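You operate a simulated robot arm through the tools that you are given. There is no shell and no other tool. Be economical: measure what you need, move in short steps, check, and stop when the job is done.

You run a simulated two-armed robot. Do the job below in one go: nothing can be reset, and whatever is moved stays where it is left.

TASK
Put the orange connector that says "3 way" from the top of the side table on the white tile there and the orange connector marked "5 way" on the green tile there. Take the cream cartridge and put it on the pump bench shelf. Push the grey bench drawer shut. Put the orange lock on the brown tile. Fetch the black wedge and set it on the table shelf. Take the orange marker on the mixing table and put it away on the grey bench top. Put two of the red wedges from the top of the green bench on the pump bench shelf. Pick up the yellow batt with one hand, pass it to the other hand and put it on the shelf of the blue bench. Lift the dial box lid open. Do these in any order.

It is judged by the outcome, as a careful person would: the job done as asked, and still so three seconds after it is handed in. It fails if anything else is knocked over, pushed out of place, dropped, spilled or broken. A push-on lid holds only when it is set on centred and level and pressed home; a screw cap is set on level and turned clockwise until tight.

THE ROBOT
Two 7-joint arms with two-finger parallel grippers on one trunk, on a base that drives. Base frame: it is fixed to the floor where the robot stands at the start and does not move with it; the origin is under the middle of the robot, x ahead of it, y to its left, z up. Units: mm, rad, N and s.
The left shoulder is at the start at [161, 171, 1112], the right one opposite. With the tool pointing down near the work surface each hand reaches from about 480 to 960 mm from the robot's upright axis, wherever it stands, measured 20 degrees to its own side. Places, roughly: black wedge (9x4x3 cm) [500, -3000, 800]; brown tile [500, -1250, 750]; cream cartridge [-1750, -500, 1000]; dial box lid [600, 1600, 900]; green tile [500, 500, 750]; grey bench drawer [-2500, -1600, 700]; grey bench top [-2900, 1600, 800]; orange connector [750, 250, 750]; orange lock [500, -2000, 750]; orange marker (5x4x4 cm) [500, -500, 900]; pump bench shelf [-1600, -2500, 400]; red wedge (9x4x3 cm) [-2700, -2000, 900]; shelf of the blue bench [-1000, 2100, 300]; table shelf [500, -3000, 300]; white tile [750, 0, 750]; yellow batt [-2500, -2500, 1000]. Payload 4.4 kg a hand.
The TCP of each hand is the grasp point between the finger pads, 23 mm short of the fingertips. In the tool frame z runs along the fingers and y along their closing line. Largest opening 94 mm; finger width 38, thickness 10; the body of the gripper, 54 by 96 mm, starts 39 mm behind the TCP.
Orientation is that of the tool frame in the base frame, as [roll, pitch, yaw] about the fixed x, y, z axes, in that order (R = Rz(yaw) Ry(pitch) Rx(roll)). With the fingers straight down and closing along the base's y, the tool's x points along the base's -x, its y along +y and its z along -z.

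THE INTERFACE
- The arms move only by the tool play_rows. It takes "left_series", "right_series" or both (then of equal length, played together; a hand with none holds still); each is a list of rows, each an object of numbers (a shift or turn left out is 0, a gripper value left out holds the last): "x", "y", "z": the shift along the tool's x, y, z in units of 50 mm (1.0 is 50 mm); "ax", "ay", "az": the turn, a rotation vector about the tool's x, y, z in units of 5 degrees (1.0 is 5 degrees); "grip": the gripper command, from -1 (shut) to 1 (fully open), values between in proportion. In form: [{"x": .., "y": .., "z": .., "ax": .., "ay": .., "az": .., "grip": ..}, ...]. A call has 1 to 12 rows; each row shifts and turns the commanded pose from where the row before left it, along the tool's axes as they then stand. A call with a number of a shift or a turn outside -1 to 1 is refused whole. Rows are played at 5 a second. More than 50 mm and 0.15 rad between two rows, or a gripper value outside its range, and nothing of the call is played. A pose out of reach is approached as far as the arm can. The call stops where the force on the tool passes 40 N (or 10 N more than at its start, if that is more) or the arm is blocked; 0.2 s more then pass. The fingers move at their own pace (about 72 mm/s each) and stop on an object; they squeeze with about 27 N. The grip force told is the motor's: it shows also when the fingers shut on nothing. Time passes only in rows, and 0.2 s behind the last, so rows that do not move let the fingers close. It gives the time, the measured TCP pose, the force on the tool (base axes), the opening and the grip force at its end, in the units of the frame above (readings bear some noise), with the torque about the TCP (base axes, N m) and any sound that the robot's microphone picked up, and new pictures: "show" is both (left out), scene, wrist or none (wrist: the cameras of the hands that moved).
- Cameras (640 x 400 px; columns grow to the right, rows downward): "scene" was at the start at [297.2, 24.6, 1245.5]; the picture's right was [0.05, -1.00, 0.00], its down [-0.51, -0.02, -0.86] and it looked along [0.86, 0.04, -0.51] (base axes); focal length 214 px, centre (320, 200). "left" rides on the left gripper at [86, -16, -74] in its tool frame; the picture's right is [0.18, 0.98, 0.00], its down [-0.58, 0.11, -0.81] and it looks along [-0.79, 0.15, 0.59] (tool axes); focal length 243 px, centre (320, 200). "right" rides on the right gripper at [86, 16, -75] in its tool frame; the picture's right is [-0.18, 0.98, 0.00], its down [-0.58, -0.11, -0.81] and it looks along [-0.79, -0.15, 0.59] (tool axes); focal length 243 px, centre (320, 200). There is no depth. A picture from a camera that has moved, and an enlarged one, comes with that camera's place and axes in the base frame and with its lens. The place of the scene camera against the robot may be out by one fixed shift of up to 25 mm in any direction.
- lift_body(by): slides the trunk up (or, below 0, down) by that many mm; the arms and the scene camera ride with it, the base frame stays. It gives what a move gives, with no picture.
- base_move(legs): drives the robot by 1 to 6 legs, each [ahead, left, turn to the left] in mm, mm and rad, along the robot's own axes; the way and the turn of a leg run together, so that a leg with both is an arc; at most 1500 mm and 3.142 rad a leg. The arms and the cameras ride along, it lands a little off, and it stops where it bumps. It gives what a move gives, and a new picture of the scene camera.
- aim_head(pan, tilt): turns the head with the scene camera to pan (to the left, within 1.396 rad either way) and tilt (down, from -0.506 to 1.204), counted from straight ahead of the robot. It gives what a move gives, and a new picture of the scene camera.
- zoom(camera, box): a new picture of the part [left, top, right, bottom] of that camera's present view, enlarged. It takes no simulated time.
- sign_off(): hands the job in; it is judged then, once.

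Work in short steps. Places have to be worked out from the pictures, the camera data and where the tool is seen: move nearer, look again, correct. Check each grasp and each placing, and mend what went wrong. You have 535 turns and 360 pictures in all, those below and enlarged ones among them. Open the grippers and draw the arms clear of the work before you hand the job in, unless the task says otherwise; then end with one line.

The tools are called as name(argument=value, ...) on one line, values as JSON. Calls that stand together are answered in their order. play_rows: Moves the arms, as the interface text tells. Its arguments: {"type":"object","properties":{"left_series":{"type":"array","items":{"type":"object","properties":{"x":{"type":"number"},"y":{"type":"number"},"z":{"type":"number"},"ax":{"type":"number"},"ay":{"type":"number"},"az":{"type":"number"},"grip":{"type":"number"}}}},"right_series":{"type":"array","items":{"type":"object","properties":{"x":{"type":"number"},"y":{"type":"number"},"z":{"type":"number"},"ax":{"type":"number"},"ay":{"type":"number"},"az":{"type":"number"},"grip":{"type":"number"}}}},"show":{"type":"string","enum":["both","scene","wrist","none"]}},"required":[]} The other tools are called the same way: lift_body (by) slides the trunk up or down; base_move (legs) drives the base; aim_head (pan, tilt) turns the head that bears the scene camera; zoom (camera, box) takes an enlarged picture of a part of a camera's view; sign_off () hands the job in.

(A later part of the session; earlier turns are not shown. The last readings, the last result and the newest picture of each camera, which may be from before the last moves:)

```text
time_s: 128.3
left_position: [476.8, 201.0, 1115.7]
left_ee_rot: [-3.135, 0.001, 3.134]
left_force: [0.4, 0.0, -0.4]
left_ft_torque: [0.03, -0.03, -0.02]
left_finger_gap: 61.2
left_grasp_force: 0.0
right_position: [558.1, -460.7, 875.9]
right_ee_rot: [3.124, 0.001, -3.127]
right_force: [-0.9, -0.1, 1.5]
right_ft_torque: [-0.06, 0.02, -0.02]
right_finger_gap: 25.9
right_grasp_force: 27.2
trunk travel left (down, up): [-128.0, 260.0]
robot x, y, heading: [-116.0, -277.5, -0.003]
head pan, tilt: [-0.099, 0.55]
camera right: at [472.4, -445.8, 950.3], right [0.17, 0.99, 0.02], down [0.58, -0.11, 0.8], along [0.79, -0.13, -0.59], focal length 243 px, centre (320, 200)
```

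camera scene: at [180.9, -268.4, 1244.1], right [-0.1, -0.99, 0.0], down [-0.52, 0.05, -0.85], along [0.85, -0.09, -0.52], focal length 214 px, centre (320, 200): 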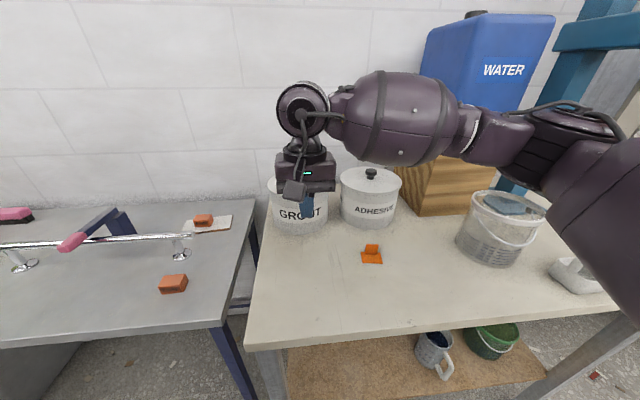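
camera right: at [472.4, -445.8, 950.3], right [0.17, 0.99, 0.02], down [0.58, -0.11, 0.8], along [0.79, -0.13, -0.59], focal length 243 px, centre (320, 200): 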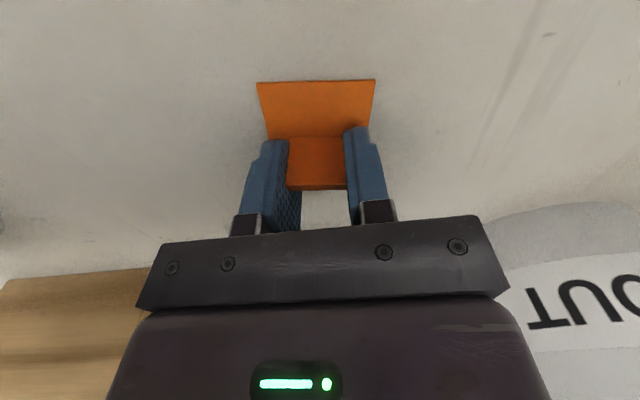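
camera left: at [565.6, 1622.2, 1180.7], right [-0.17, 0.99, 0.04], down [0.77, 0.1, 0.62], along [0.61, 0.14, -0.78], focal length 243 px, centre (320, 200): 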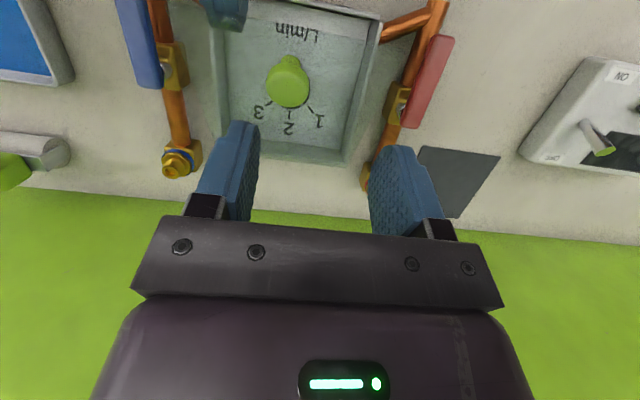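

The marker is gripped by its tab (26 mm). I'll lift it, then back away from the table.

play_rows(right_series=[{"z": -0.6}, {"z": -0.8}, {"z": -0.8}, {"z": -0.8}, {"x": 0.8}, {"x": 0.8}, {}], left_series=[{}, {}, {}, {}, {"x": 0.8}, {"x": 0.6}, {}], show="wrist")

base_move(legs=[[-400, 0, 0], [0, 0, 1.57]])

```text
time_s: 129.9
left_position: [404.7, 199.0, 1115.5]
left_ee_rot: [-3.136, 0.0, 3.133]
left_force: [0.9, -0.1, 0.5]
left_ft_torque: [-0.01, -0.05, 0.03]
left_finger_gap: 60.9
left_grasp_force: 0.1
right_position: [478.3, -464.5, 1028.1]
right_ee_rot: [3.125, -0.002, -3.128]
right_force: [-0.6, -0.7, 0.3]
right_ft_torque: [-0.01, 0.01, 0.01]
right_finger_gap: 25.7
right_grasp_force: 26.4
trunk travel left (down, up): [-128.0, 260.0]
robot x, y, heading: [-116.7, -282.0, -0.002]
head pan, tilt: [-0.099, 0.55]
camera right: at [393.3, -450.3, 1101.7], right [0.17, 0.99, 0.02], down [0.58, -0.11, 0.8], along [0.79, -0.13, -0.59], focal length 243 px, centre (320, 200)
camera left: at [318.3, 185.9, 1189.9], right [-0.18, 0.98, -0.01], down [0.58, 0.11, 0.81], along [0.79, 0.14, -0.59], focal length 243 px, centre (320, 200)
```

right: 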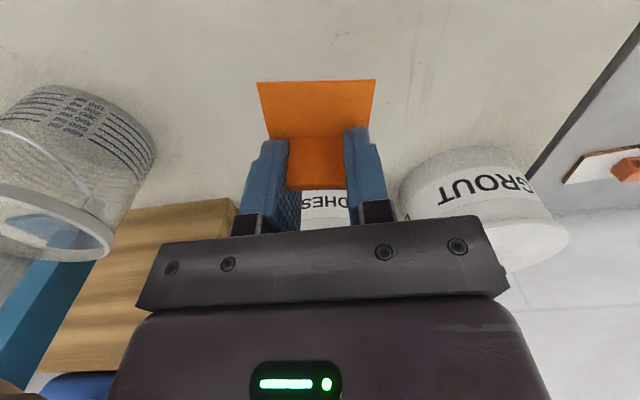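
left: 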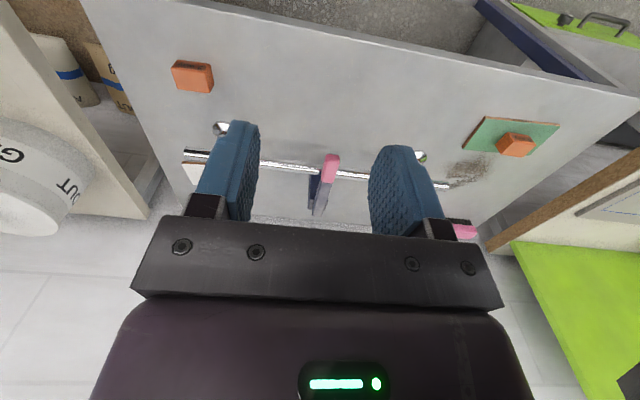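

```text
time_s: 136.2
left_position: [-980.2, 256.7, 1116.4]
left_ee_rot: [-3.136, 0.001, -1.607]
left_force: [-0.1, 0.1, -0.8]
left_ft_torque: [-0.01, -0.01, 0.0]
left_finger_gap: 61.2
left_grasp_force: 0.0
right_position: [-315.5, 311.1, 1027.6]
right_ee_rot: [3.125, -0.002, -1.584]
right_force: [0.6, -0.7, -0.4]
right_ft_torque: [0.03, 0.0, 0.02]
right_finger_gap: 25.9
right_grasp_force: 26.9
trunk travel left (down, up): [-128.0, 260.0]
robot x, y, heading: [-516.3, -275.1, 1.536]
head pan, tilt: [-0.099, 0.55]
camera scene: at [-491.3, 32.0, 1244.1], right [0.99, -0.13, 0.0], down [-0.07, -0.52, -0.85], along [0.11, 0.85, -0.52], focal length 214 px, centre (320, 200)
```

scene: 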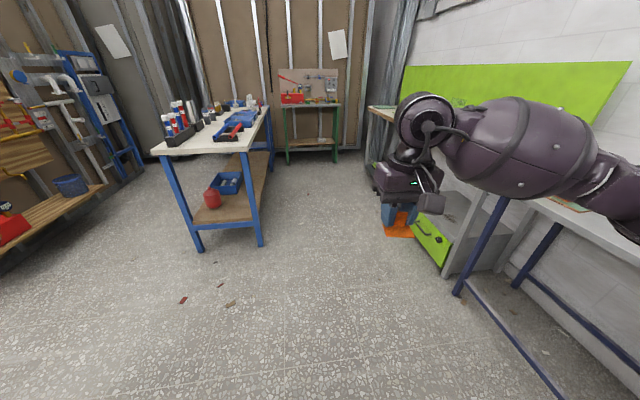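

A clear overview. I'll look left toward the grey bench.

aim_head(pan=0.9, tilt=0.35)

aim_head(pan=1.39, tilt=0.35)

```text
time_s: 137.5
left_position: [-980.2, 256.0, 1114.9]
left_ee_rot: [-3.135, 0.0, -1.605]
left_force: [0.2, -0.2, 0.0]
left_ft_torque: [0.0, -0.02, 0.02]
left_finger_gap: 60.8
left_grasp_force: 0.0
right_position: [-313.9, 310.2, 1028.2]
right_ee_rot: [3.125, -0.002, -1.586]
right_force: [0.2, 0.0, -1.0]
right_ft_torque: [0.01, 0.04, 0.02]
right_finger_gap: 25.9
right_grasp_force: 26.9
trunk travel left (down, up): [-128.0, 260.0]
robot x, y, heading: [-515.4, -274.0, 1.537]
head pan, tilt: [0.901, 0.351]
camera scene: at [-573.9, 3.2, 1262.3], right [0.65, 0.76, 0.0], down [0.26, -0.22, -0.94], along [-0.72, 0.61, -0.34], focal length 214 px, centre (320, 200)
```

scene: 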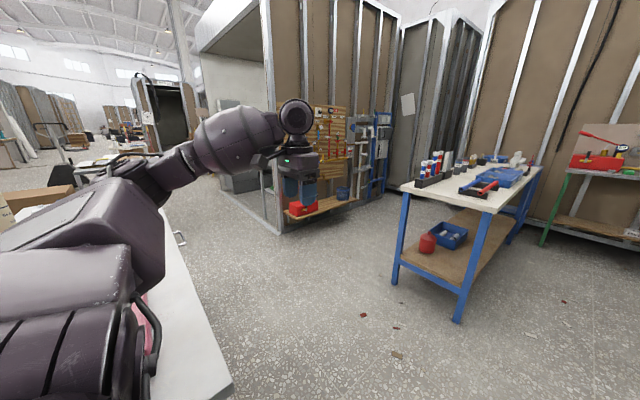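

```text
time_s: 138.4
left_position: [-979.8, 255.9, 1115.9]
left_ee_rot: [-3.135, -0.001, -1.607]
left_force: [0.4, -0.2, 0.2]
left_ft_torque: [-0.01, -0.01, 0.01]
left_finger_gap: 60.9
left_grasp_force: 0.0
right_position: [-314.7, 310.1, 1028.2]
right_ee_rot: [3.124, -0.001, -1.584]
right_force: [-0.2, -0.2, 0.0]
right_ft_torque: [0.03, 0.0, -0.01]
right_finger_gap: 26.0
right_grasp_force: 26.8
trunk travel left (down, up): [-128.0, 260.0]
robot x, y, heading: [-515.8, -276.1, 1.538]
head pan, tilt: [1.389, 0.351]
camera scene: at [-593.8, -37.2, 1262.3], right [0.21, 0.98, 0.0], down [0.34, -0.07, -0.94], along [-0.92, 0.2, -0.34], focal length 214 px, centre (320, 200)
```

scene: 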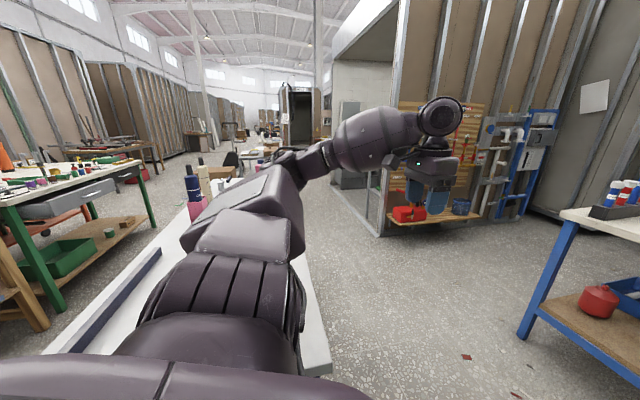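

I'll zoom toward the booth area to identify the grey bench near (-2900, 1600).

zoom(camera="scene", box=[300, 60, 520, 250])

zoom(camera="scene", box=[0, 120, 340, 330])

```text
2.11 times, centred on (410, 155) of scene
camera zoom: at [-593.8, -37.2, 1262.3], right [0.21, 0.98, 0.0], down [0.34, -0.07, -0.94], along [-0.92, 0.2, -0.34], focal length 452 px, centre (130, 295)
```

zoom: 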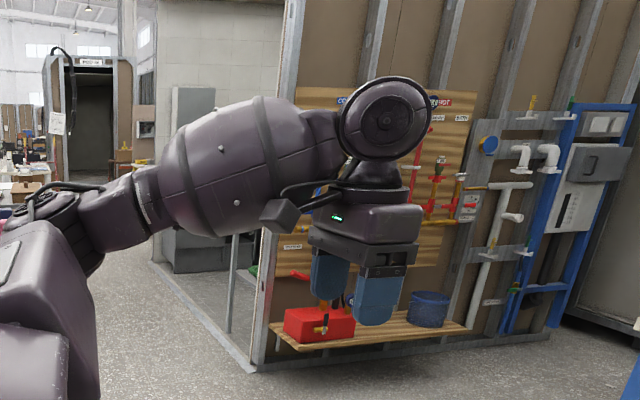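

```text
1.88 times, centred on (170, 225) of scene
camera zoom: at [-593.8, -37.2, 1262.3], right [0.21, 0.98, 0.0], down [0.34, -0.07, -0.94], along [-0.92, 0.2, -0.34], focal length 404 px, centre (602, 153)
```

zoom: 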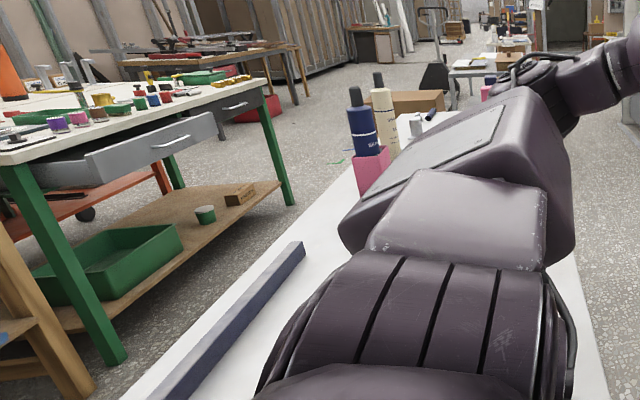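

The grey bench must be inside the booth behind the panel wall, whose open side faces y≈1100. I'll tuck the left hand, drive up to y≈450, turn to face -x and advance along the corridor.

play_rows(left_series=[{"y": -0.9}, {"y": -0.9}, {"y": -0.6}, {}], show="none")

base_move(legs=[[740, 0, 0], [0, 0, 1.6], [1250, 0, 0]])

aim_head(pan=-0.4, tilt=0.3)

```text
time_s: 139.4
left_position: [-862.2, 252.5, 1115.5]
left_ee_rot: [-3.135, 0.001, -1.606]
left_force: [-0.5, 0.5, -0.2]
left_ft_torque: [-0.01, 0.0, -0.01]
left_finger_gap: 61.1
left_grasp_force: 0.1
right_position: [-314.6, 310.9, 1028.2]
right_ee_rot: [3.124, -0.002, -1.585]
right_force: [-0.3, 0.8, 0.2]
right_ft_torque: [-0.01, 0.03, -0.01]
right_finger_gap: 25.7
right_grasp_force: 27.3
trunk travel left (down, up): [-128.0, 260.0]
robot x, y, heading: [-518.1, -275.0, 1.542]
head pan, tilt: [1.389, 0.351]
```

```text
time_s: 153.2
left_position: [-2257.5, 57.7, 1116.2]
left_ee_rot: [-3.135, 0.001, 0.013]
left_force: [-0.4, -0.1, -0.9]
left_ft_torque: [0.01, -0.04, -0.02]
left_finger_gap: 61.1
left_grasp_force: 0.0
right_position: [-2340.9, 601.3, 1027.8]
right_ee_rot: [3.123, 0.001, 0.031]
right_force: [0.3, 0.8, -0.5]
right_ft_torque: [0.02, -0.01, 0.05]
right_finger_gap: 25.8
right_grasp_force: 26.7
trunk travel left (down, up): [-128.0, 260.0]
robot x, y, heading: [-1744.4, 427.7, -3.129]
head pan, tilt: [1.389, 0.351]
camera scene: at [-1953.6, 353.5, 1262.3], right [-0.99, 0.17, 0.0], down [0.06, 0.34, -0.94], along [-0.16, -0.93, -0.34], focal length 214 px, centre (320, 200)
```

scene: 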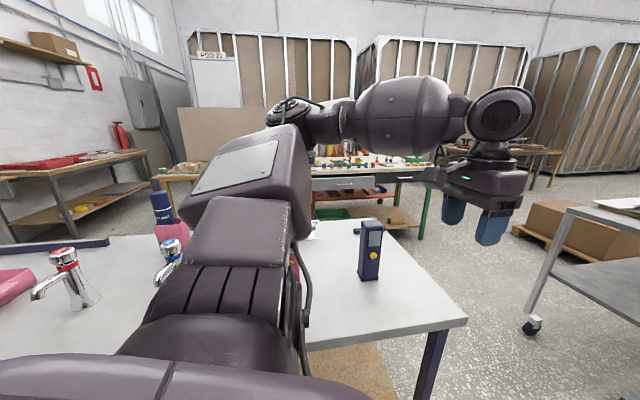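

```text
time_s: 155.0
left_position: [-2258.3, 56.0, 1117.1]
left_ee_rot: [-3.135, -0.002, 0.012]
left_force: [-0.7, -0.5, 0.0]
left_ft_torque: [0.01, 0.04, 0.03]
left_finger_gap: 61.0
left_grasp_force: 0.0
right_position: [-2341.4, 601.5, 1026.6]
right_ee_rot: [3.123, 0.0, 0.034]
right_force: [-1.2, -0.1, 0.3]
right_ft_torque: [-0.03, -0.01, 0.0]
right_finger_gap: 28.3
right_grasp_force: 26.6
trunk travel left (down, up): [-128.0, 260.0]
robot x, y, heading: [-1746.6, 427.3, -3.122]
head pan, tilt: [-0.4, 0.3]
camera scene: at [-2024.7, 480.3, 1267.1], right [0.37, 0.93, 0.0], down [0.27, -0.11, -0.96], along [-0.89, 0.36, -0.3], focal length 214 px, centre (320, 200)
```

scene: 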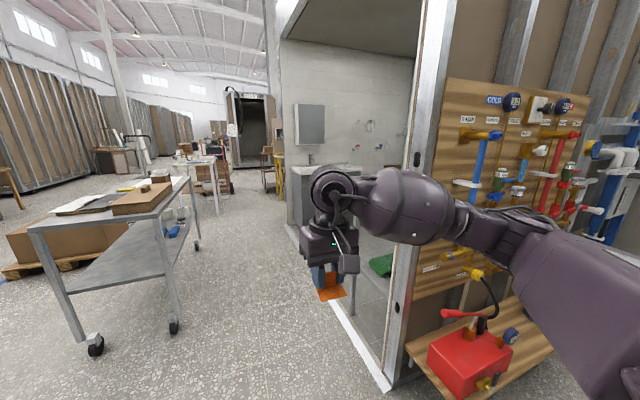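

The grey bench top should be behind that panel wall. I'll advance 1000 mm and look right, into the booth.

base_move(legs=[[1000, -20, 0]])

aim_head(pan=-1.3, tilt=0.4)

```text
time_s: 160.2
left_position: [-3240.4, 34.1, 1115.5]
left_ee_rot: [-3.134, 0.0, 0.038]
left_force: [0.6, 0.0, 0.3]
left_ft_torque: [-0.04, 0.0, 0.01]
left_finger_gap: 61.3
left_grasp_force: 0.2
right_position: [-3338.4, 574.9, 1027.6]
right_ee_rot: [3.122, -0.001, 0.062]
right_force: [-0.1, 0.8, 0.6]
right_ft_torque: [-0.02, 0.02, -0.01]
right_finger_gap: 28.0
right_grasp_force: 26.7
trunk travel left (down, up): [-128.0, 260.0]
robot x, y, heading: [-2734.1, 421.1, -3.097]
head pan, tilt: [-0.4, 0.3]
camera scene: at [-3018.4, 463.0, 1267.1], right [0.35, 0.94, 0.0], down [0.28, -0.1, -0.96], along [-0.9, 0.33, -0.3], focal length 214 px, centre (320, 200)
```

scene: 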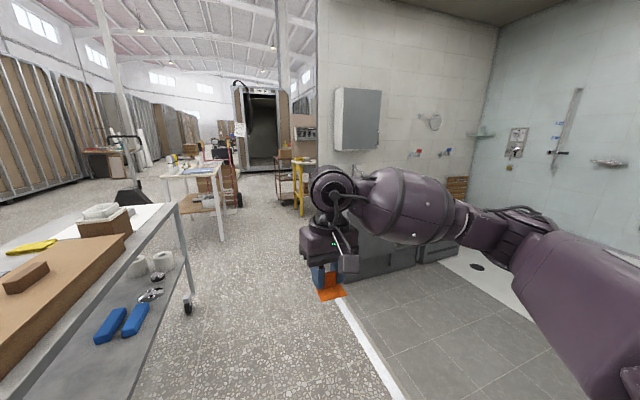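

```text
time_s: 161.4
left_position: [-3240.2, 34.7, 1116.8]
left_ee_rot: [-3.135, 0.0, 0.04]
left_force: [-0.6, 0.5, 0.3]
left_ft_torque: [0.0, 0.02, -0.03]
left_finger_gap: 61.0
left_grasp_force: 0.0
right_position: [-3339.0, 575.9, 1027.7]
right_ee_rot: [3.125, 0.001, 0.061]
right_force: [0.2, -0.1, -0.7]
right_ft_torque: [-0.02, 0.0, -0.01]
right_finger_gap: 28.2
right_grasp_force: 27.1
trunk travel left (down, up): [-128.0, 260.0]
robot x, y, heading: [-2738.9, 422.5, -3.095]
head pan, tilt: [-1.3, 0.4]
camera scene: at [-2959.4, 518.5, 1257.8], right [0.95, 0.31, 0.0], down [0.12, -0.37, -0.92], along [-0.28, 0.88, -0.39], focal length 214 px, centre (320, 200)
```

scene: 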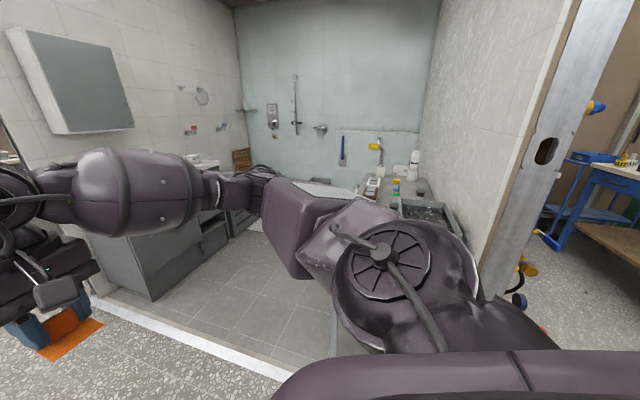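

The booth is a shower room, and the grey bench stands along its right wall (x≈-2650) with bottles and a tray on it. I'll move 320 mm further and turn right to face it.

base_move(legs=[[320, 0, 0], [0, 0, -1.6]])

aim_head(pan=-0.45, tilt=0.5)

```text
time_s: 167.4
left_position: [-3434.0, 912.3, 1115.9]
left_ee_rot: [-3.133, -0.001, -1.548]
left_force: [-0.5, 0.2, 0.1]
left_ft_torque: [0.0, 0.01, 0.02]
left_finger_gap: 61.2
left_grasp_force: 0.1
right_position: [-2891.0, 1001.7, 1028.1]
right_ee_rot: [3.125, 0.0, -1.525]
right_force: [-0.3, -0.4, -0.9]
right_ft_torque: [0.01, 0.04, 0.02]
right_finger_gap: 28.2
right_grasp_force: 26.9
trunk travel left (down, up): [-128.0, 260.0]
robot x, y, heading: [-3057.0, 402.1, 1.6]
head pan, tilt: [-1.3, 0.4]
camera scene: at [-2967.2, 651.3, 1257.8], right [0.29, -0.96, 0.0], down [-0.37, -0.11, -0.92], along [0.88, 0.27, -0.39], focal length 214 px, centre (320, 200)
```

scene: 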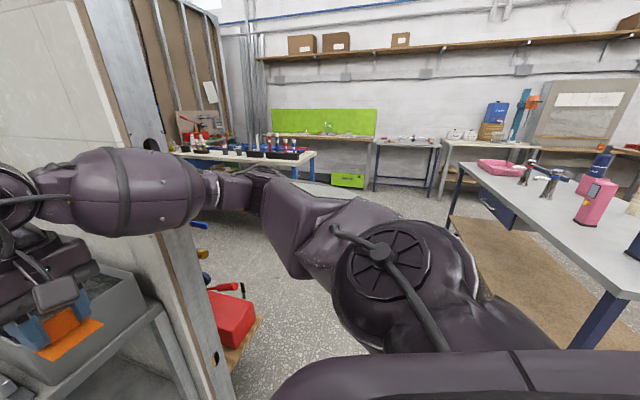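

```text
time_s: 168.6
left_position: [-3433.6, 912.8, 1115.6]
left_ee_rot: [-3.134, 0.0, -1.548]
left_force: [0.0, 0.6, 0.5]
left_ft_torque: [-0.01, 0.03, 0.01]
left_finger_gap: 60.8
left_grasp_force: 0.0
right_position: [-2891.0, 1002.4, 1027.7]
right_ee_rot: [3.124, -0.001, -1.525]
right_force: [-0.1, 0.0, -0.4]
right_ft_torque: [0.0, -0.01, -0.02]
right_finger_gap: 28.2
right_grasp_force: 27.0
trunk travel left (down, up): [-128.0, 260.0]
robot x, y, heading: [-3057.1, 404.7, 1.597]
head pan, tilt: [-0.45, 0.499]
camera scene: at [-3018.5, 707.1, 1248.7], right [0.91, -0.41, 0.0], down [-0.2, -0.44, -0.88], along [0.36, 0.8, -0.48], focal length 214 px, centre (320, 200)
```

scene: 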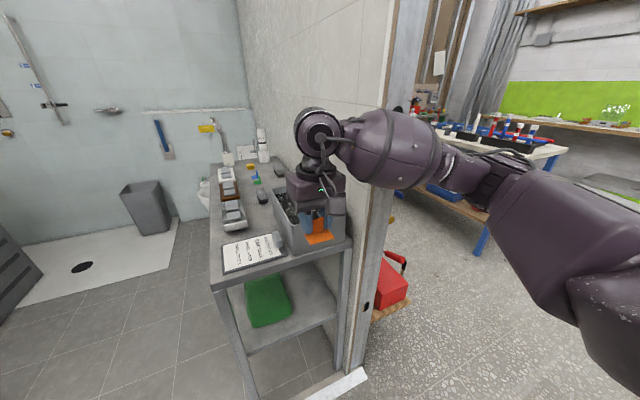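

The grey bench is just ahead, with a clipboard, a tray and small items on it. I'll zoom to find a free spot for the marker.

zoom(camera="scene", box=[195, 110, 365, 290])

zoom(camera="right", box=[0, 0, 640, 400])

```text
2.22 times, centred on (280, 200) of scene
camera zoom: at [-3018.5, 707.1, 1248.7], right [0.91, -0.41, 0.0], down [-0.2, -0.44, -0.88], along [0.36, 0.8, -0.48], focal length 477 px, centre (409, 200)
```

zoom: 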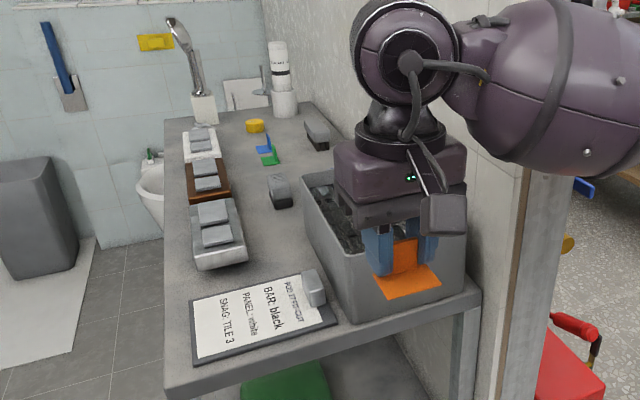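

```text
1.00 times, centred on (320, 200) of right (not enlarged: the box is as wide or as high as the picture)
camera zoom: at [-2900.6, 915.7, 1101.9], right [-0.99, 0.14, 0.02], down [0.1, 0.59, 0.8], along [0.1, 0.8, -0.59], focal length 243 px, centre (320, 200)
```

zoom: 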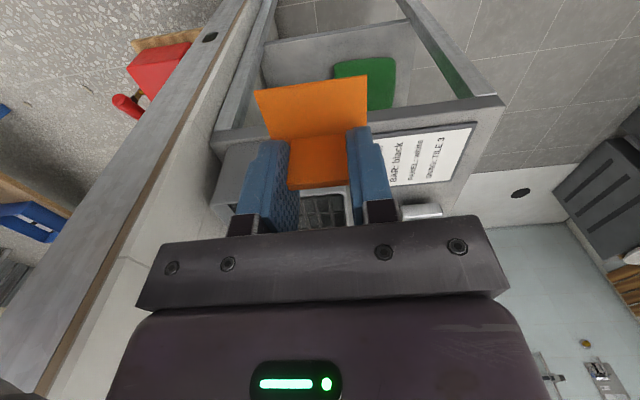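

The free patch between the clipboard and the back items is near (-2950, 1350), with the bench top at about z 833. To keep the elbow off the doorpost, I'll shift the base 100 mm left and 100 mm ahead and then extend the right hand.

base_move(legs=[[100, 100, -0.027]])

play_rows(right_series=[{"x": -0.7}, {"x": -0.8}, {"x": -0.8}, {"x": -0.8}, {}], show="both")

```text
time_s: 170.1
left_position: [-3523.4, 1021.5, 1116.1]
left_ee_rot: [-3.135, 0.001, -1.575]
left_force: [-0.2, 0.7, -0.2]
left_ft_torque: [-0.03, -0.02, -0.02]
left_finger_gap: 61.1
left_grasp_force: 0.0
right_position: [-2977.8, 1098.9, 1025.9]
right_ee_rot: [3.127, 0.001, -1.553]
right_force: [-0.4, 0.2, -0.1]
right_ft_torque: [-0.04, -0.04, -0.01]
right_finger_gap: 28.5
right_grasp_force: 26.6
trunk travel left (down, up): [-128.0, 260.0]
robot x, y, heading: [-3162.4, 502.7, 1.567]
head pan, tilt: [-0.45, 0.499]
camera scene: at [-3114.6, 805.6, 1248.7], right [0.9, -0.44, 0.0], down [-0.21, -0.43, -0.88], along [0.38, 0.79, -0.48], focal length 214 px, centre (320, 200)
```

scene: 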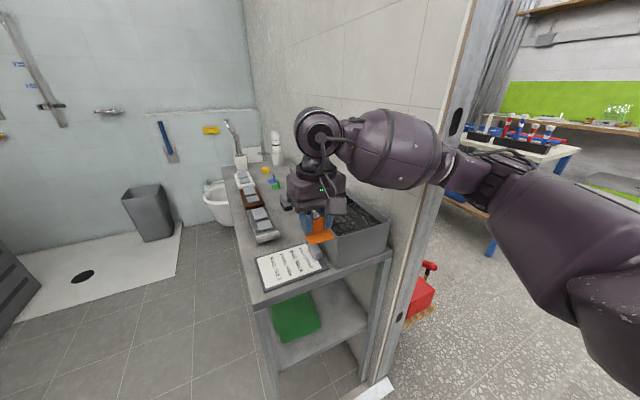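

```text
time_s: 171.3
left_position: [-3522.8, 1021.3, 1116.4]
left_ee_rot: [-3.135, 0.001, -1.575]
left_force: [-0.6, -0.1, 0.1]
left_ft_torque: [-0.01, -0.02, 0.01]
left_finger_gap: 61.2
left_grasp_force: 0.1
right_position: [-2979.3, 1253.4, 1028.1]
right_ee_rot: [3.125, 0.0, -1.554]
right_force: [1.1, 0.2, 0.6]
right_ft_torque: [0.05, 0.01, -0.03]
right_finger_gap: 28.2
right_grasp_force: 27.0
trunk travel left (down, up): [-128.0, 260.0]
robot x, y, heading: [-3158.0, 503.0, 1.572]
head pan, tilt: [-0.45, 0.499]
camera scene: at [-3113.9, 804.9, 1248.9], right [0.9, -0.44, 0.0], down [-0.21, -0.43, -0.88], along [0.38, 0.79, -0.48], focal length 214 px, centre (320, 200)
camera right: at [-2991.8, 1166.0, 1101.7], right [-0.99, 0.17, 0.02], down [0.11, 0.58, 0.8], along [0.12, 0.8, -0.59], focal length 243 px, centre (320, 200)
```

scene: 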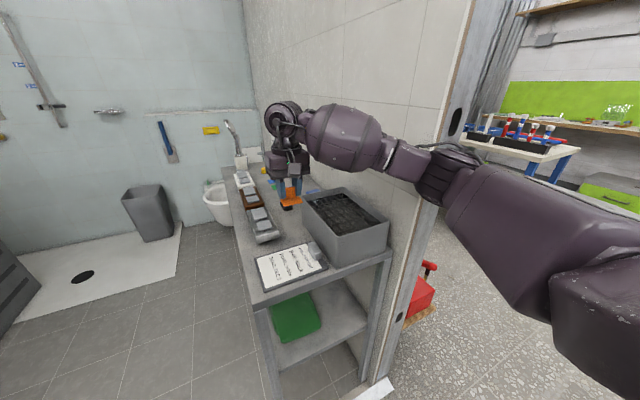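
right: 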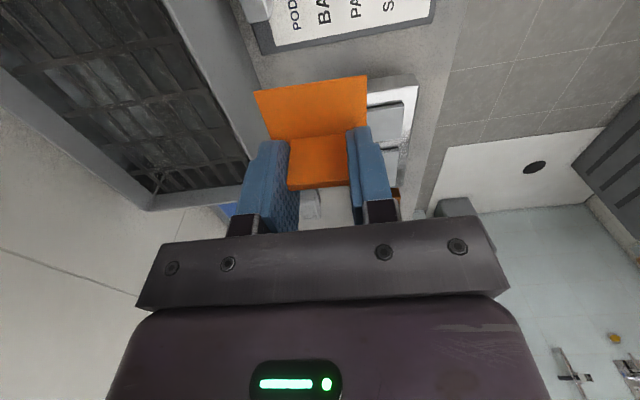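

The free patch lies at x -3025…-2890, y 1270–1500, between the tray and the switch blocks. I'll centre over (-2965, 1345) and lower to about 40 mm above the bench.

play_rows(right_series=[{"x": -0.92, "y": -0.14}, {"x": -0.92, "y": -0.14}, {}, {"z": 0.6}, {"z": 0.6}, {"z": 0.6}, {"z": 0.5}, {}], show="both")

```text
time_s: 173.1
left_position: [-3524.4, 1020.9, 1115.9]
left_ee_rot: [-3.135, 0.0, -1.575]
left_force: [0.0, 0.2, 1.4]
left_ft_torque: [0.03, 0.0, -0.01]
left_finger_gap: 61.3
left_grasp_force: 0.1
right_position: [-2971.1, 1344.3, 914.7]
right_ee_rot: [3.124, 0.001, -1.553]
right_force: [-0.4, -0.6, 0.3]
right_ft_torque: [0.0, -0.03, 0.01]
right_finger_gap: 28.4
right_grasp_force: 26.8
trunk travel left (down, up): [-128.0, 260.0]
robot x, y, heading: [-3157.5, 502.7, 1.571]
head pan, tilt: [-0.45, 0.499]
camera scene: at [-3114.1, 804.9, 1248.9], right [0.9, -0.44, 0.0], down [-0.21, -0.43, -0.88], along [0.38, 0.79, -0.48], focal length 214 px, centre (320, 200)
camera right: at [-2983.1, 1256.3, 988.6], right [-0.99, 0.17, 0.02], down [0.11, 0.58, 0.8], along [0.12, 0.8, -0.59], focal length 243 px, centre (320, 200)
```

scene: 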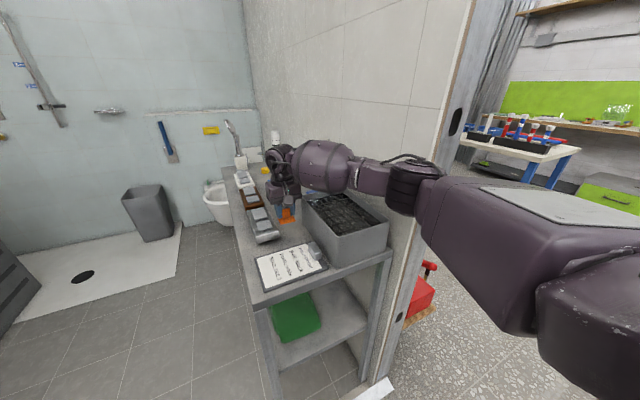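
right: 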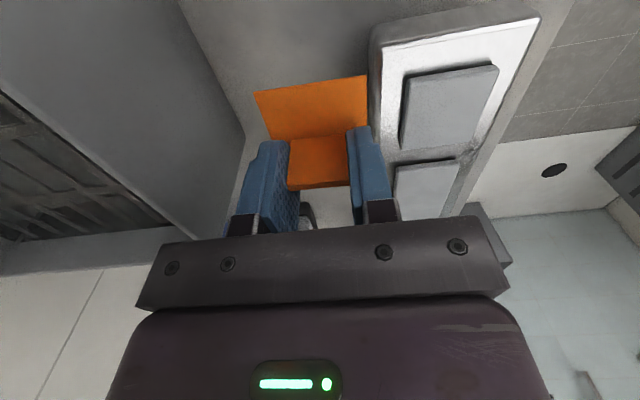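

I'll nudge 6 mm away from the switch block and lower to just above contact.

play_rows(right_series=[{"y": -0.12}, {"z": 0.4}, {"z": 0.3}, {"z": 0.1}, {"z": 0.06}, {}], show="wrist")

```text
time_s: 174.5
left_position: [-3522.7, 1021.4, 1115.3]
left_ee_rot: [-3.135, 0.001, -1.574]
left_force: [-0.3, 0.1, -0.7]
left_ft_torque: [0.01, 0.01, 0.0]
left_finger_gap: 60.9
left_grasp_force: 0.1
right_position: [-2964.8, 1345.6, 869.3]
right_ee_rot: [3.125, 0.001, -1.554]
right_force: [0.1, 0.7, -1.2]
right_ft_torque: [0.0, 0.01, -0.02]
right_finger_gap: 28.5
right_grasp_force: 26.7
trunk travel left (down, up): [-128.0, 260.0]
robot x, y, heading: [-3160.3, 501.9, 1.571]
head pan, tilt: [-0.45, 0.499]
camera right: at [-2976.9, 1257.4, 942.8], right [-0.99, 0.17, 0.02], down [0.11, 0.58, 0.8], along [0.12, 0.79, -0.59], focal length 243 px, centre (320, 200)
```

right: 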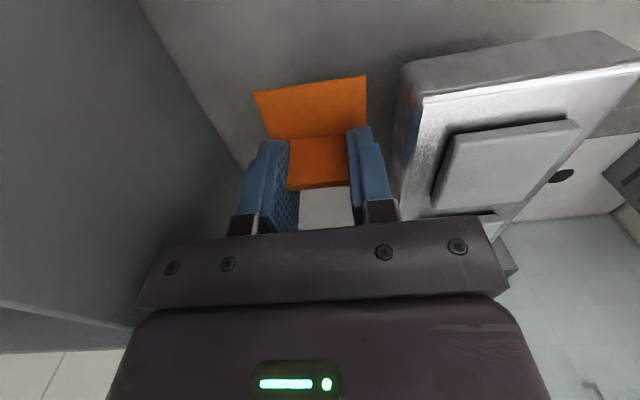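

It's almost down. I'll creep to contact.

play_rows(right_series=[{"z": 0.05}, {"z": 0.05}, {"z": 0.05}, {}], show="none")

```text
time_s: 175.5
left_position: [-3523.3, 1021.5, 1116.0]
left_ee_rot: [-3.135, 0.001, -1.574]
left_force: [-0.8, -0.7, 0.1]
left_ft_torque: [0.02, -0.01, -0.03]
left_finger_gap: 61.0
left_grasp_force: 0.0
right_position: [-2966.0, 1344.7, 861.5]
right_ee_rot: [3.126, -0.001, -1.554]
right_force: [0.0, -0.1, -0.3]
right_ft_torque: [-0.02, -0.01, 0.03]
right_finger_gap: 28.5
right_grasp_force: 27.1
trunk travel left (down, up): [-128.0, 260.0]
robot x, y, heading: [-3158.4, 499.4, 1.567]
head pan, tilt: [-0.45, 0.499]
```

No contact yet, so I'll keep creeping down.

play_rows(right_series=[{"z": 0.05}, {"z": 0.05}, {"z": 0.05}, {}], show="wrist")

```text
time_s: 176.5
left_position: [-3523.9, 1021.2, 1114.5]
left_ee_rot: [-3.135, -0.001, -1.575]
left_force: [0.8, -0.5, 0.1]
left_ft_torque: [-0.03, 0.03, 0.01]
left_finger_gap: 61.3
left_grasp_force: 0.1
right_position: [-2964.9, 1344.8, 854.2]
right_ee_rot: [3.124, -0.001, -1.555]
right_force: [-0.1, -1.8, 0.3]
right_ft_torque: [0.01, -0.02, 0.01]
right_finger_gap: 28.2
right_grasp_force: 26.6
trunk travel left (down, up): [-128.0, 260.0]
robot x, y, heading: [-3158.3, 505.8, 1.579]
head pan, tilt: [-0.45, 0.499]
camera right: at [-2977.4, 1257.6, 928.3], right [-0.99, 0.17, 0.02], down [0.11, 0.58, 0.8], along [0.12, 0.79, -0.59], focal length 243 px, centre (320, 200)
```

right: 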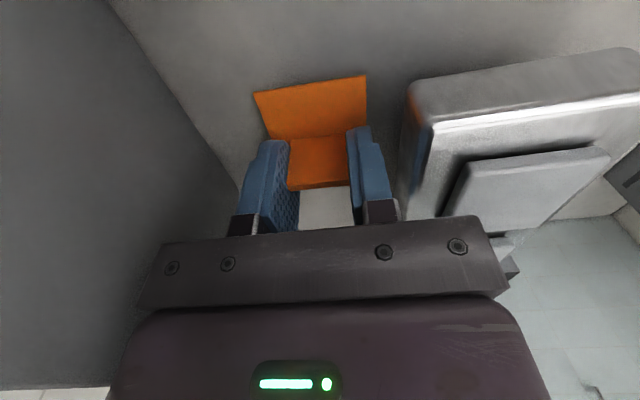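

The shadow shows it's still slightly above the bench. I'll continue.

play_rows(right_series=[{"z": 0.05}, {"z": 0.05}, {"z": 0.05}, {"z": 0.05}, {"z": 0.05}, {}], show="none")

```text
time_s: 177.9
left_position: [-3524.2, 1020.3, 1118.8]
left_ee_rot: [-3.136, 0.003, -1.574]
left_force: [-0.1, -0.2, 0.8]
left_ft_torque: [0.02, 0.02, 0.01]
left_finger_gap: 61.2
left_grasp_force: 0.1
right_position: [-2966.7, 1344.8, 848.1]
right_ee_rot: [3.124, 0.006, -1.552]
right_force: [0.0, 3.7, 27.2]
right_ft_torque: [-0.37, -0.25, -0.01]
right_finger_gap: 28.4
right_grasp_force: 27.2
trunk travel left (down, up): [-128.0, 260.0]
robot x, y, heading: [-3160.2, 501.5, 1.566]
head pan, tilt: [-0.45, 0.499]
```

Contact at 27 N. I'll ease up 2 mm, open the fingers a few mm only, then rise straight.

play_rows(right_series=[{"z": -0.06}, {"grip": -0.2}, {"grip": -0.2}, {}, {"z": -0.3}, {"z": -0.5}, {"z": -0.8}, {"z": -0.8}, {}], show="wrist")

```text
time_s: 179.9
left_position: [-3522.9, 1022.3, 1113.9]
left_ee_rot: [-3.135, 0.0, -1.574]
left_force: [-0.1, -0.1, 0.2]
left_ft_torque: [-0.03, 0.0, -0.02]
left_finger_gap: 61.3
left_grasp_force: 0.1
right_position: [-2961.5, 1346.1, 964.5]
right_ee_rot: [3.124, -0.001, -1.553]
right_force: [0.5, 0.3, -0.1]
right_ft_torque: [0.0, 0.02, 0.02]
right_finger_gap: 37.6
right_grasp_force: 0.1
trunk travel left (down, up): [-128.0, 260.0]
robot x, y, heading: [-3159.4, 503.7, 1.57]
head pan, tilt: [-0.45, 0.499]
camera right: at [-2974.4, 1259.0, 1038.4], right [-0.99, 0.17, 0.02], down [0.11, 0.59, 0.8], along [0.12, 0.79, -0.6], focal length 243 px, centre (320, 200)
```

right: 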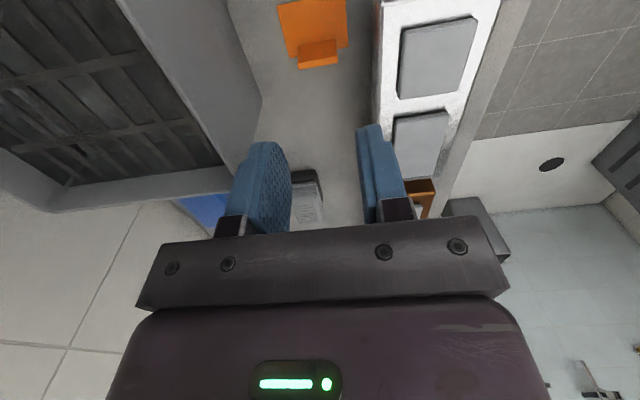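

The marker stands on the grey bench top. I'll retract the right hand, back away, and turn to face -y for the long white bench with the cartridges.

play_rows(right_series=[{"z": -0.9}, {"z": -0.6}, {"x": 0.9}, {"x": 0.9}, {"x": 0.9}, {"x": 0.9}, {"x": 0.9}, {"x": 0.6}, {}], left_series=[{}, {}, {"y": -0.9}, {"y": -0.6}, {}, {}, {}, {}, {}], show="none")

base_move(legs=[[0, -100, 0], [0, 0, -1.57], [0, 0, -1.57], [0, 900, 0]])

aim_head(pan=0.3, tilt=0.5)

```text
time_s: 181.9
left_position: [-3447.9, 1022.6, 1117.3]
left_ee_rot: [-3.135, 0.001, -1.575]
left_force: [-0.4, 0.0, 0.1]
left_ft_torque: [0.0, 0.0, -0.01]
left_finger_gap: 61.1
left_grasp_force: 0.2
right_position: [-2959.0, 1088.3, 1041.2]
right_ee_rot: [3.124, -0.002, -1.552]
right_force: [-0.2, 0.1, 0.4]
right_ft_torque: [0.01, -0.01, 0.0]
right_finger_gap: 37.5
right_grasp_force: 0.0
trunk travel left (down, up): [-128.0, 260.0]
robot x, y, heading: [-3157.7, 502.2, 1.576]
head pan, tilt: [-0.45, 0.499]
```

```text
time_s: 183.3
left_position: [-3366.9, 1019.0, 1117.1]
left_ee_rot: [-3.136, 0.001, -1.573]
left_force: [-0.5, 0.4, 0.1]
left_ft_torque: [0.01, -0.01, 0.02]
left_finger_gap: 61.2
left_grasp_force: 0.0
right_position: [-2880.3, 1085.8, 1041.1]
right_ee_rot: [3.125, 0.002, -1.54]
right_force: [-0.8, 0.2, 0.3]
right_ft_torque: [0.01, -0.02, 0.01]
right_finger_gap: 37.5
right_grasp_force: 0.0
trunk travel left (down, up): [-128.0, 260.0]
robot x, y, heading: [-3076.0, 500.7, 1.57]
head pan, tilt: [-0.45, 0.499]
stopped in leg 1: the robot was blocked; the commanded pose is now the measured one
camera scene: at [-3032.8, 804.1, 1249.0], right [0.9, -0.43, 0.0], down [-0.21, -0.43, -0.88], along [0.38, 0.79, -0.48], focal length 214 px, centre (320, 200)
```

scene: 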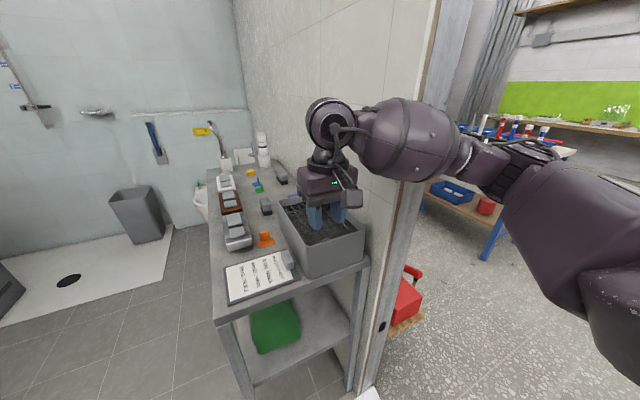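

```text
time_s: 184.4
left_position: [-3368.1, 1019.2, 1117.3]
left_ee_rot: [-3.137, 0.003, -1.572]
left_force: [0.0, 0.2, -0.1]
left_ft_torque: [0.0, -0.02, 0.01]
left_finger_gap: 61.2
left_grasp_force: 0.0
right_position: [-2880.7, 1086.5, 1040.7]
right_ee_rot: [3.123, -0.001, -1.542]
right_force: [0.2, 0.4, -0.3]
right_ft_torque: [0.0, -0.02, 0.03]
right_finger_gap: 37.4
right_grasp_force: 0.1
trunk travel left (down, up): [-128.0, 260.0]
robot x, y, heading: [-3080.1, 502.9, 1.574]
head pan, tilt: [0.3, 0.499]
camera scene: at [-3099.4, 808.7, 1249.1], right [0.95, 0.3, 0.0], down [0.14, -0.46, -0.88], along [-0.26, 0.84, -0.48], focal length 214 px, centre (320, 200)
```

scene: 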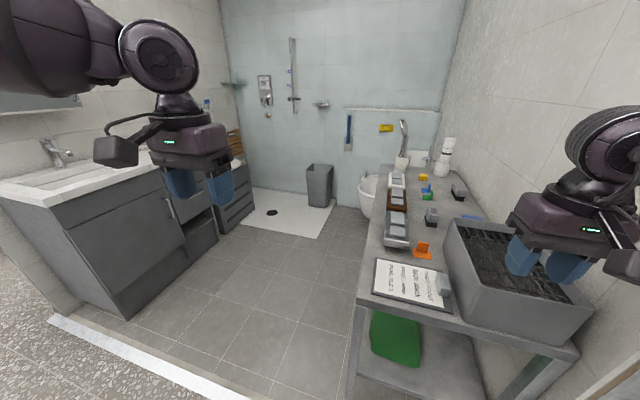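

The forearm touched the fixed doorpost, and nothing was disturbed. I'll back straight out first, then turn right and drive along the corridor.

base_move(legs=[[-150, 0, 0], [0, 0, -1.57], [900, 100, 0]])

aim_head(pan=-0.8, tilt=0.4)

```text
time_s: 194.0
left_position: [-1664.2, 756.3, 1116.8]
left_ee_rot: [-3.136, -0.001, -3.13]
left_force: [-0.1, 0.9, -0.2]
left_ft_torque: [-0.03, -0.01, 0.06]
left_finger_gap: 61.0
left_grasp_force: 0.0
right_position: [-1591.1, 271.3, 1039.6]
right_ee_rot: [3.123, -0.004, -3.098]
right_force: [0.3, 0.8, -0.1]
right_ft_torque: [-0.01, -0.01, -0.01]
right_finger_gap: 37.5
right_grasp_force: 0.0
trunk travel left (down, up): [-128.0, 260.0]
robot x, y, heading: [-2176.5, 459.5, 0.014]
head pan, tilt: [0.3, 0.499]
camera scene: at [-1884.8, 512.3, 1248.7], right [0.31, -0.95, 0.0], down [-0.46, -0.15, -0.88], along [0.83, 0.27, -0.48], focal length 214 px, centre (320, 200)
```

scene: 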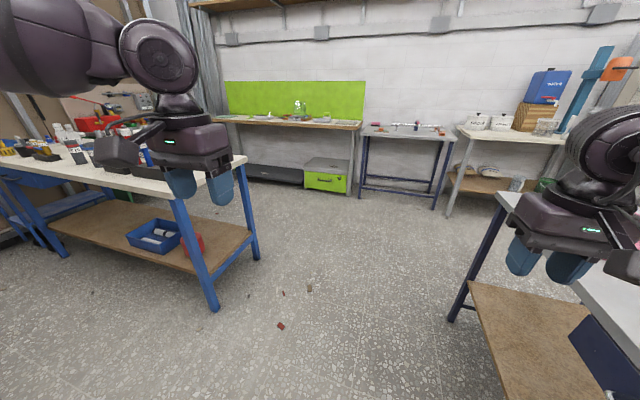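

```text
time_s: 195.3
left_position: [-1665.0, 755.3, 1117.5]
left_ee_rot: [-3.137, 0.0, -3.131]
left_force: [0.1, -0.4, 0.1]
left_ft_torque: [0.01, 0.02, -0.02]
left_finger_gap: 61.0
left_grasp_force: 0.1
right_position: [-1590.5, 270.7, 1041.9]
right_ee_rot: [3.124, -0.001, -3.098]
right_force: [0.3, 0.1, 0.2]
right_ft_torque: [-0.02, -0.02, -0.03]
right_finger_gap: 37.6
right_grasp_force: 0.1
trunk travel left (down, up): [-128.0, 260.0]
robot x, y, heading: [-2176.7, 459.1, 0.018]
head pan, tilt: [-0.799, 0.4]
camera scene: at [-1905.7, 418.7, 1257.8], right [-0.71, -0.71, 0.0], down [-0.28, 0.27, -0.92], along [0.65, -0.65, -0.39], focal length 214 px, centre (320, 200)
```

scene: 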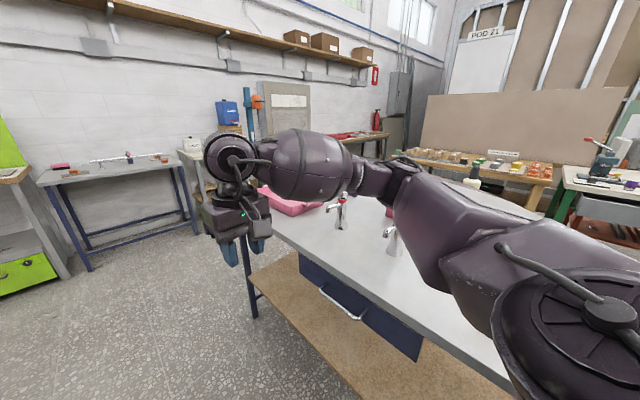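

The cartridges are hidden behind the right arm. I'll raise both hands well above the bench items, then turn to face -y.

play_rows(right_series=[{"z": -0.9}, {"z": -0.9}, {"z": -0.9}, {}], left_series=[{"z": -0.6}, {"z": -0.6}, {}, {}], show="none")

base_move(legs=[[250, 40, 0], [0, 0, -1.57]])

aim_head(pan=0.0, tilt=0.5)

```text
time_s: 196.3
left_position: [-1664.1, 758.6, 1175.7]
left_ee_rot: [-3.135, -0.001, -3.132]
left_force: [0.0, 0.4, -0.3]
left_ft_torque: [0.01, 0.04, -0.02]
left_finger_gap: 61.1
left_grasp_force: 0.0
right_position: [-1589.6, 268.1, 1174.9]
right_ee_rot: [3.123, -0.003, -3.098]
right_force: [0.4, 0.4, 0.1]
right_ft_torque: [0.02, 0.01, 0.02]
right_finger_gap: 37.5
right_grasp_force: 0.0
trunk travel left (down, up): [-128.0, 260.0]
robot x, y, heading: [-2178.8, 459.2, 0.015]
head pan, tilt: [-0.799, 0.4]
```

```text
time_s: 202.0
left_position: [-1631.4, -8.1, 1177.5]
left_ee_rot: [-3.135, 0.0, 1.586]
left_force: [-0.6, -0.1, -0.3]
left_ft_torque: [0.0, 0.01, -0.02]
left_finger_gap: 61.1
left_grasp_force: 0.0
right_position: [-2120.9, -84.8, 1177.3]
right_ee_rot: [3.125, -0.002, 1.618]
right_force: [0.1, 0.4, 1.0]
right_ft_torque: [0.0, -0.01, 0.01]
right_finger_gap: 37.6
right_grasp_force: 0.0
trunk travel left (down, up): [-128.0, 260.0]
robot x, y, heading: [-1932.2, 504.9, -1.548]
head pan, tilt: [-0.799, 0.4]
camera scene: at [-1986.0, 257.9, 1257.8], right [-0.71, 0.7, 0.0], down [0.27, 0.28, -0.92], along [-0.65, -0.66, -0.39], focal length 214 px, centre (320, 200)
```

scene: 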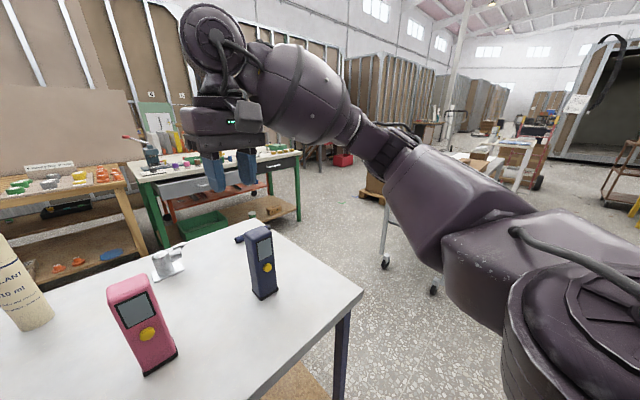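

```text
time_s: 203.1
left_position: [-1632.1, -8.7, 1176.3]
left_ee_rot: [-3.136, -0.001, 1.587]
left_force: [0.6, -0.5, 0.1]
left_ft_torque: [-0.01, -0.03, 0.02]
left_finger_gap: 61.3
left_grasp_force: 0.0
right_position: [-2120.3, -85.0, 1175.6]
right_ee_rot: [3.123, -0.001, 1.618]
right_force: [0.3, 1.0, 0.2]
right_ft_torque: [0.0, 0.01, 0.01]
right_finger_gap: 37.6
right_grasp_force: 0.0
trunk travel left (down, up): [-128.0, 260.0]
robot x, y, heading: [-1928.5, 503.0, -1.551]
head pan, tilt: [0.0, 0.499]
camera scene: at [-1918.9, 232.8, 1248.7], right [-1.0, -0.02, 0.0], down [-0.01, 0.48, -0.88], along [0.02, -0.88, -0.48], focal length 214 px, centre (320, 200)
```

scene: 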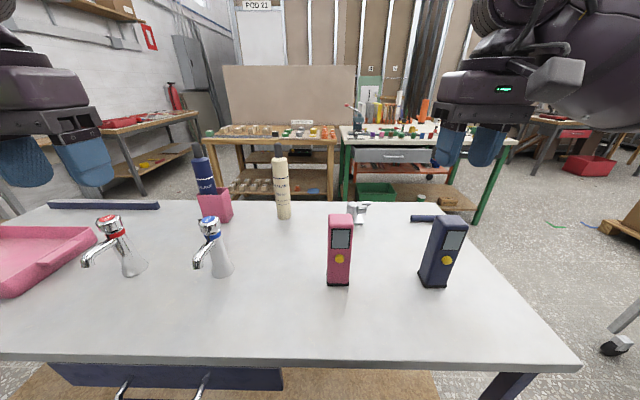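

The cream cartridge stands near (-1800, -350), behind the taps. A tilted forward grasp suits it and the low shelf too, so I'll pitch the left tool forward 60° with the gripper open.

play_rows(left_series=[{"ay": -1, "grip": 0.8}, {"ay": -1}, {"ay": -1}, {"ay": -1}, {"ay": -1}, {"ay": -1}, {"ay": -1}, {"ay": -1}, {"ay": -1}, {"ay": -1}, {"ay": -1}, {"ay": -1}], show="both")

zoom(camera="scene", box=[180, 120, 380, 300])

```text
time_s: 205.9
left_position: [-1642.7, -13.8, 1226.5]
left_ee_rot: [-3.086, 1.148, 1.598]
left_force: [-0.6, -0.2, -0.4]
left_ft_torque: [-0.01, 0.01, 0.02]
left_finger_gap: 84.7
left_grasp_force: 0.1
left hand out of reach, approached as far as the arm can: row 12
right_position: [-2120.8, -86.6, 1174.7]
right_ee_rot: [3.125, -0.002, 1.619]
right_force: [0.1, 0.0, -1.0]
right_ft_torque: [0.04, -0.01, 0.0]
right_finger_gap: 37.5
right_grasp_force: 0.2
trunk travel left (down, up): [-128.0, 260.0]
robot x, y, heading: [-1930.4, 502.3, -1.549]
head pan, tilt: [0.0, 0.499]
stopped in row 12 (left hand): the arm was blocked; the commanded pose is now the measured one
camera scene: at [-1918.7, 231.3, 1248.0], right [-1.0, -0.02, 0.0], down [-0.01, 0.48, -0.88], along [0.02, -0.88, -0.48], focal length 214 px, centre (320, 200)
camera left: at [-1658.9, 89.2, 1177.9], right [0.98, 0.05, -0.19], down [0.14, 0.49, 0.86], along [0.14, -0.87, 0.48], focal length 243 px, centre (320, 200)
```

scene: 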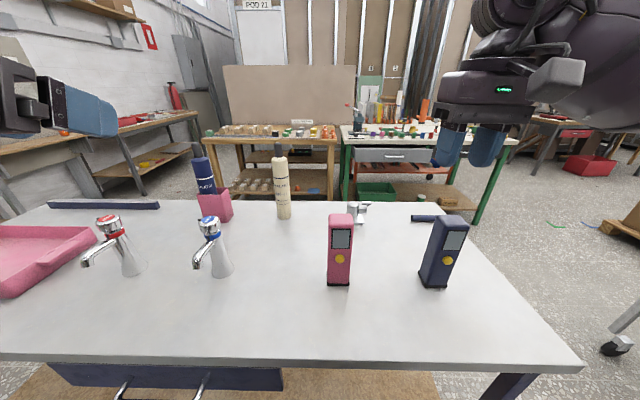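
left: 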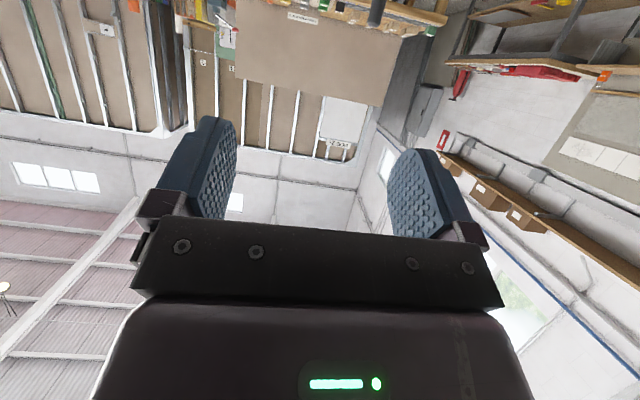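

```text
2.22 times, centred on (280, 210) of scene
camera zoom: at [-1918.7, 231.3, 1248.0], right [-1.0, -0.02, 0.0], down [-0.01, 0.48, -0.88], along [0.02, -0.88, -0.48], focal length 477 px, centre (409, 178)
```

zoom: 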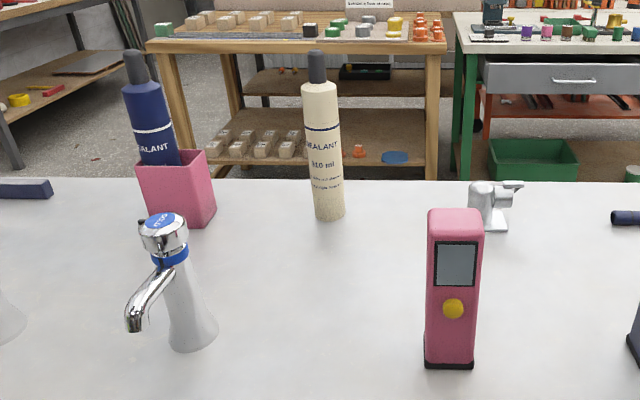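

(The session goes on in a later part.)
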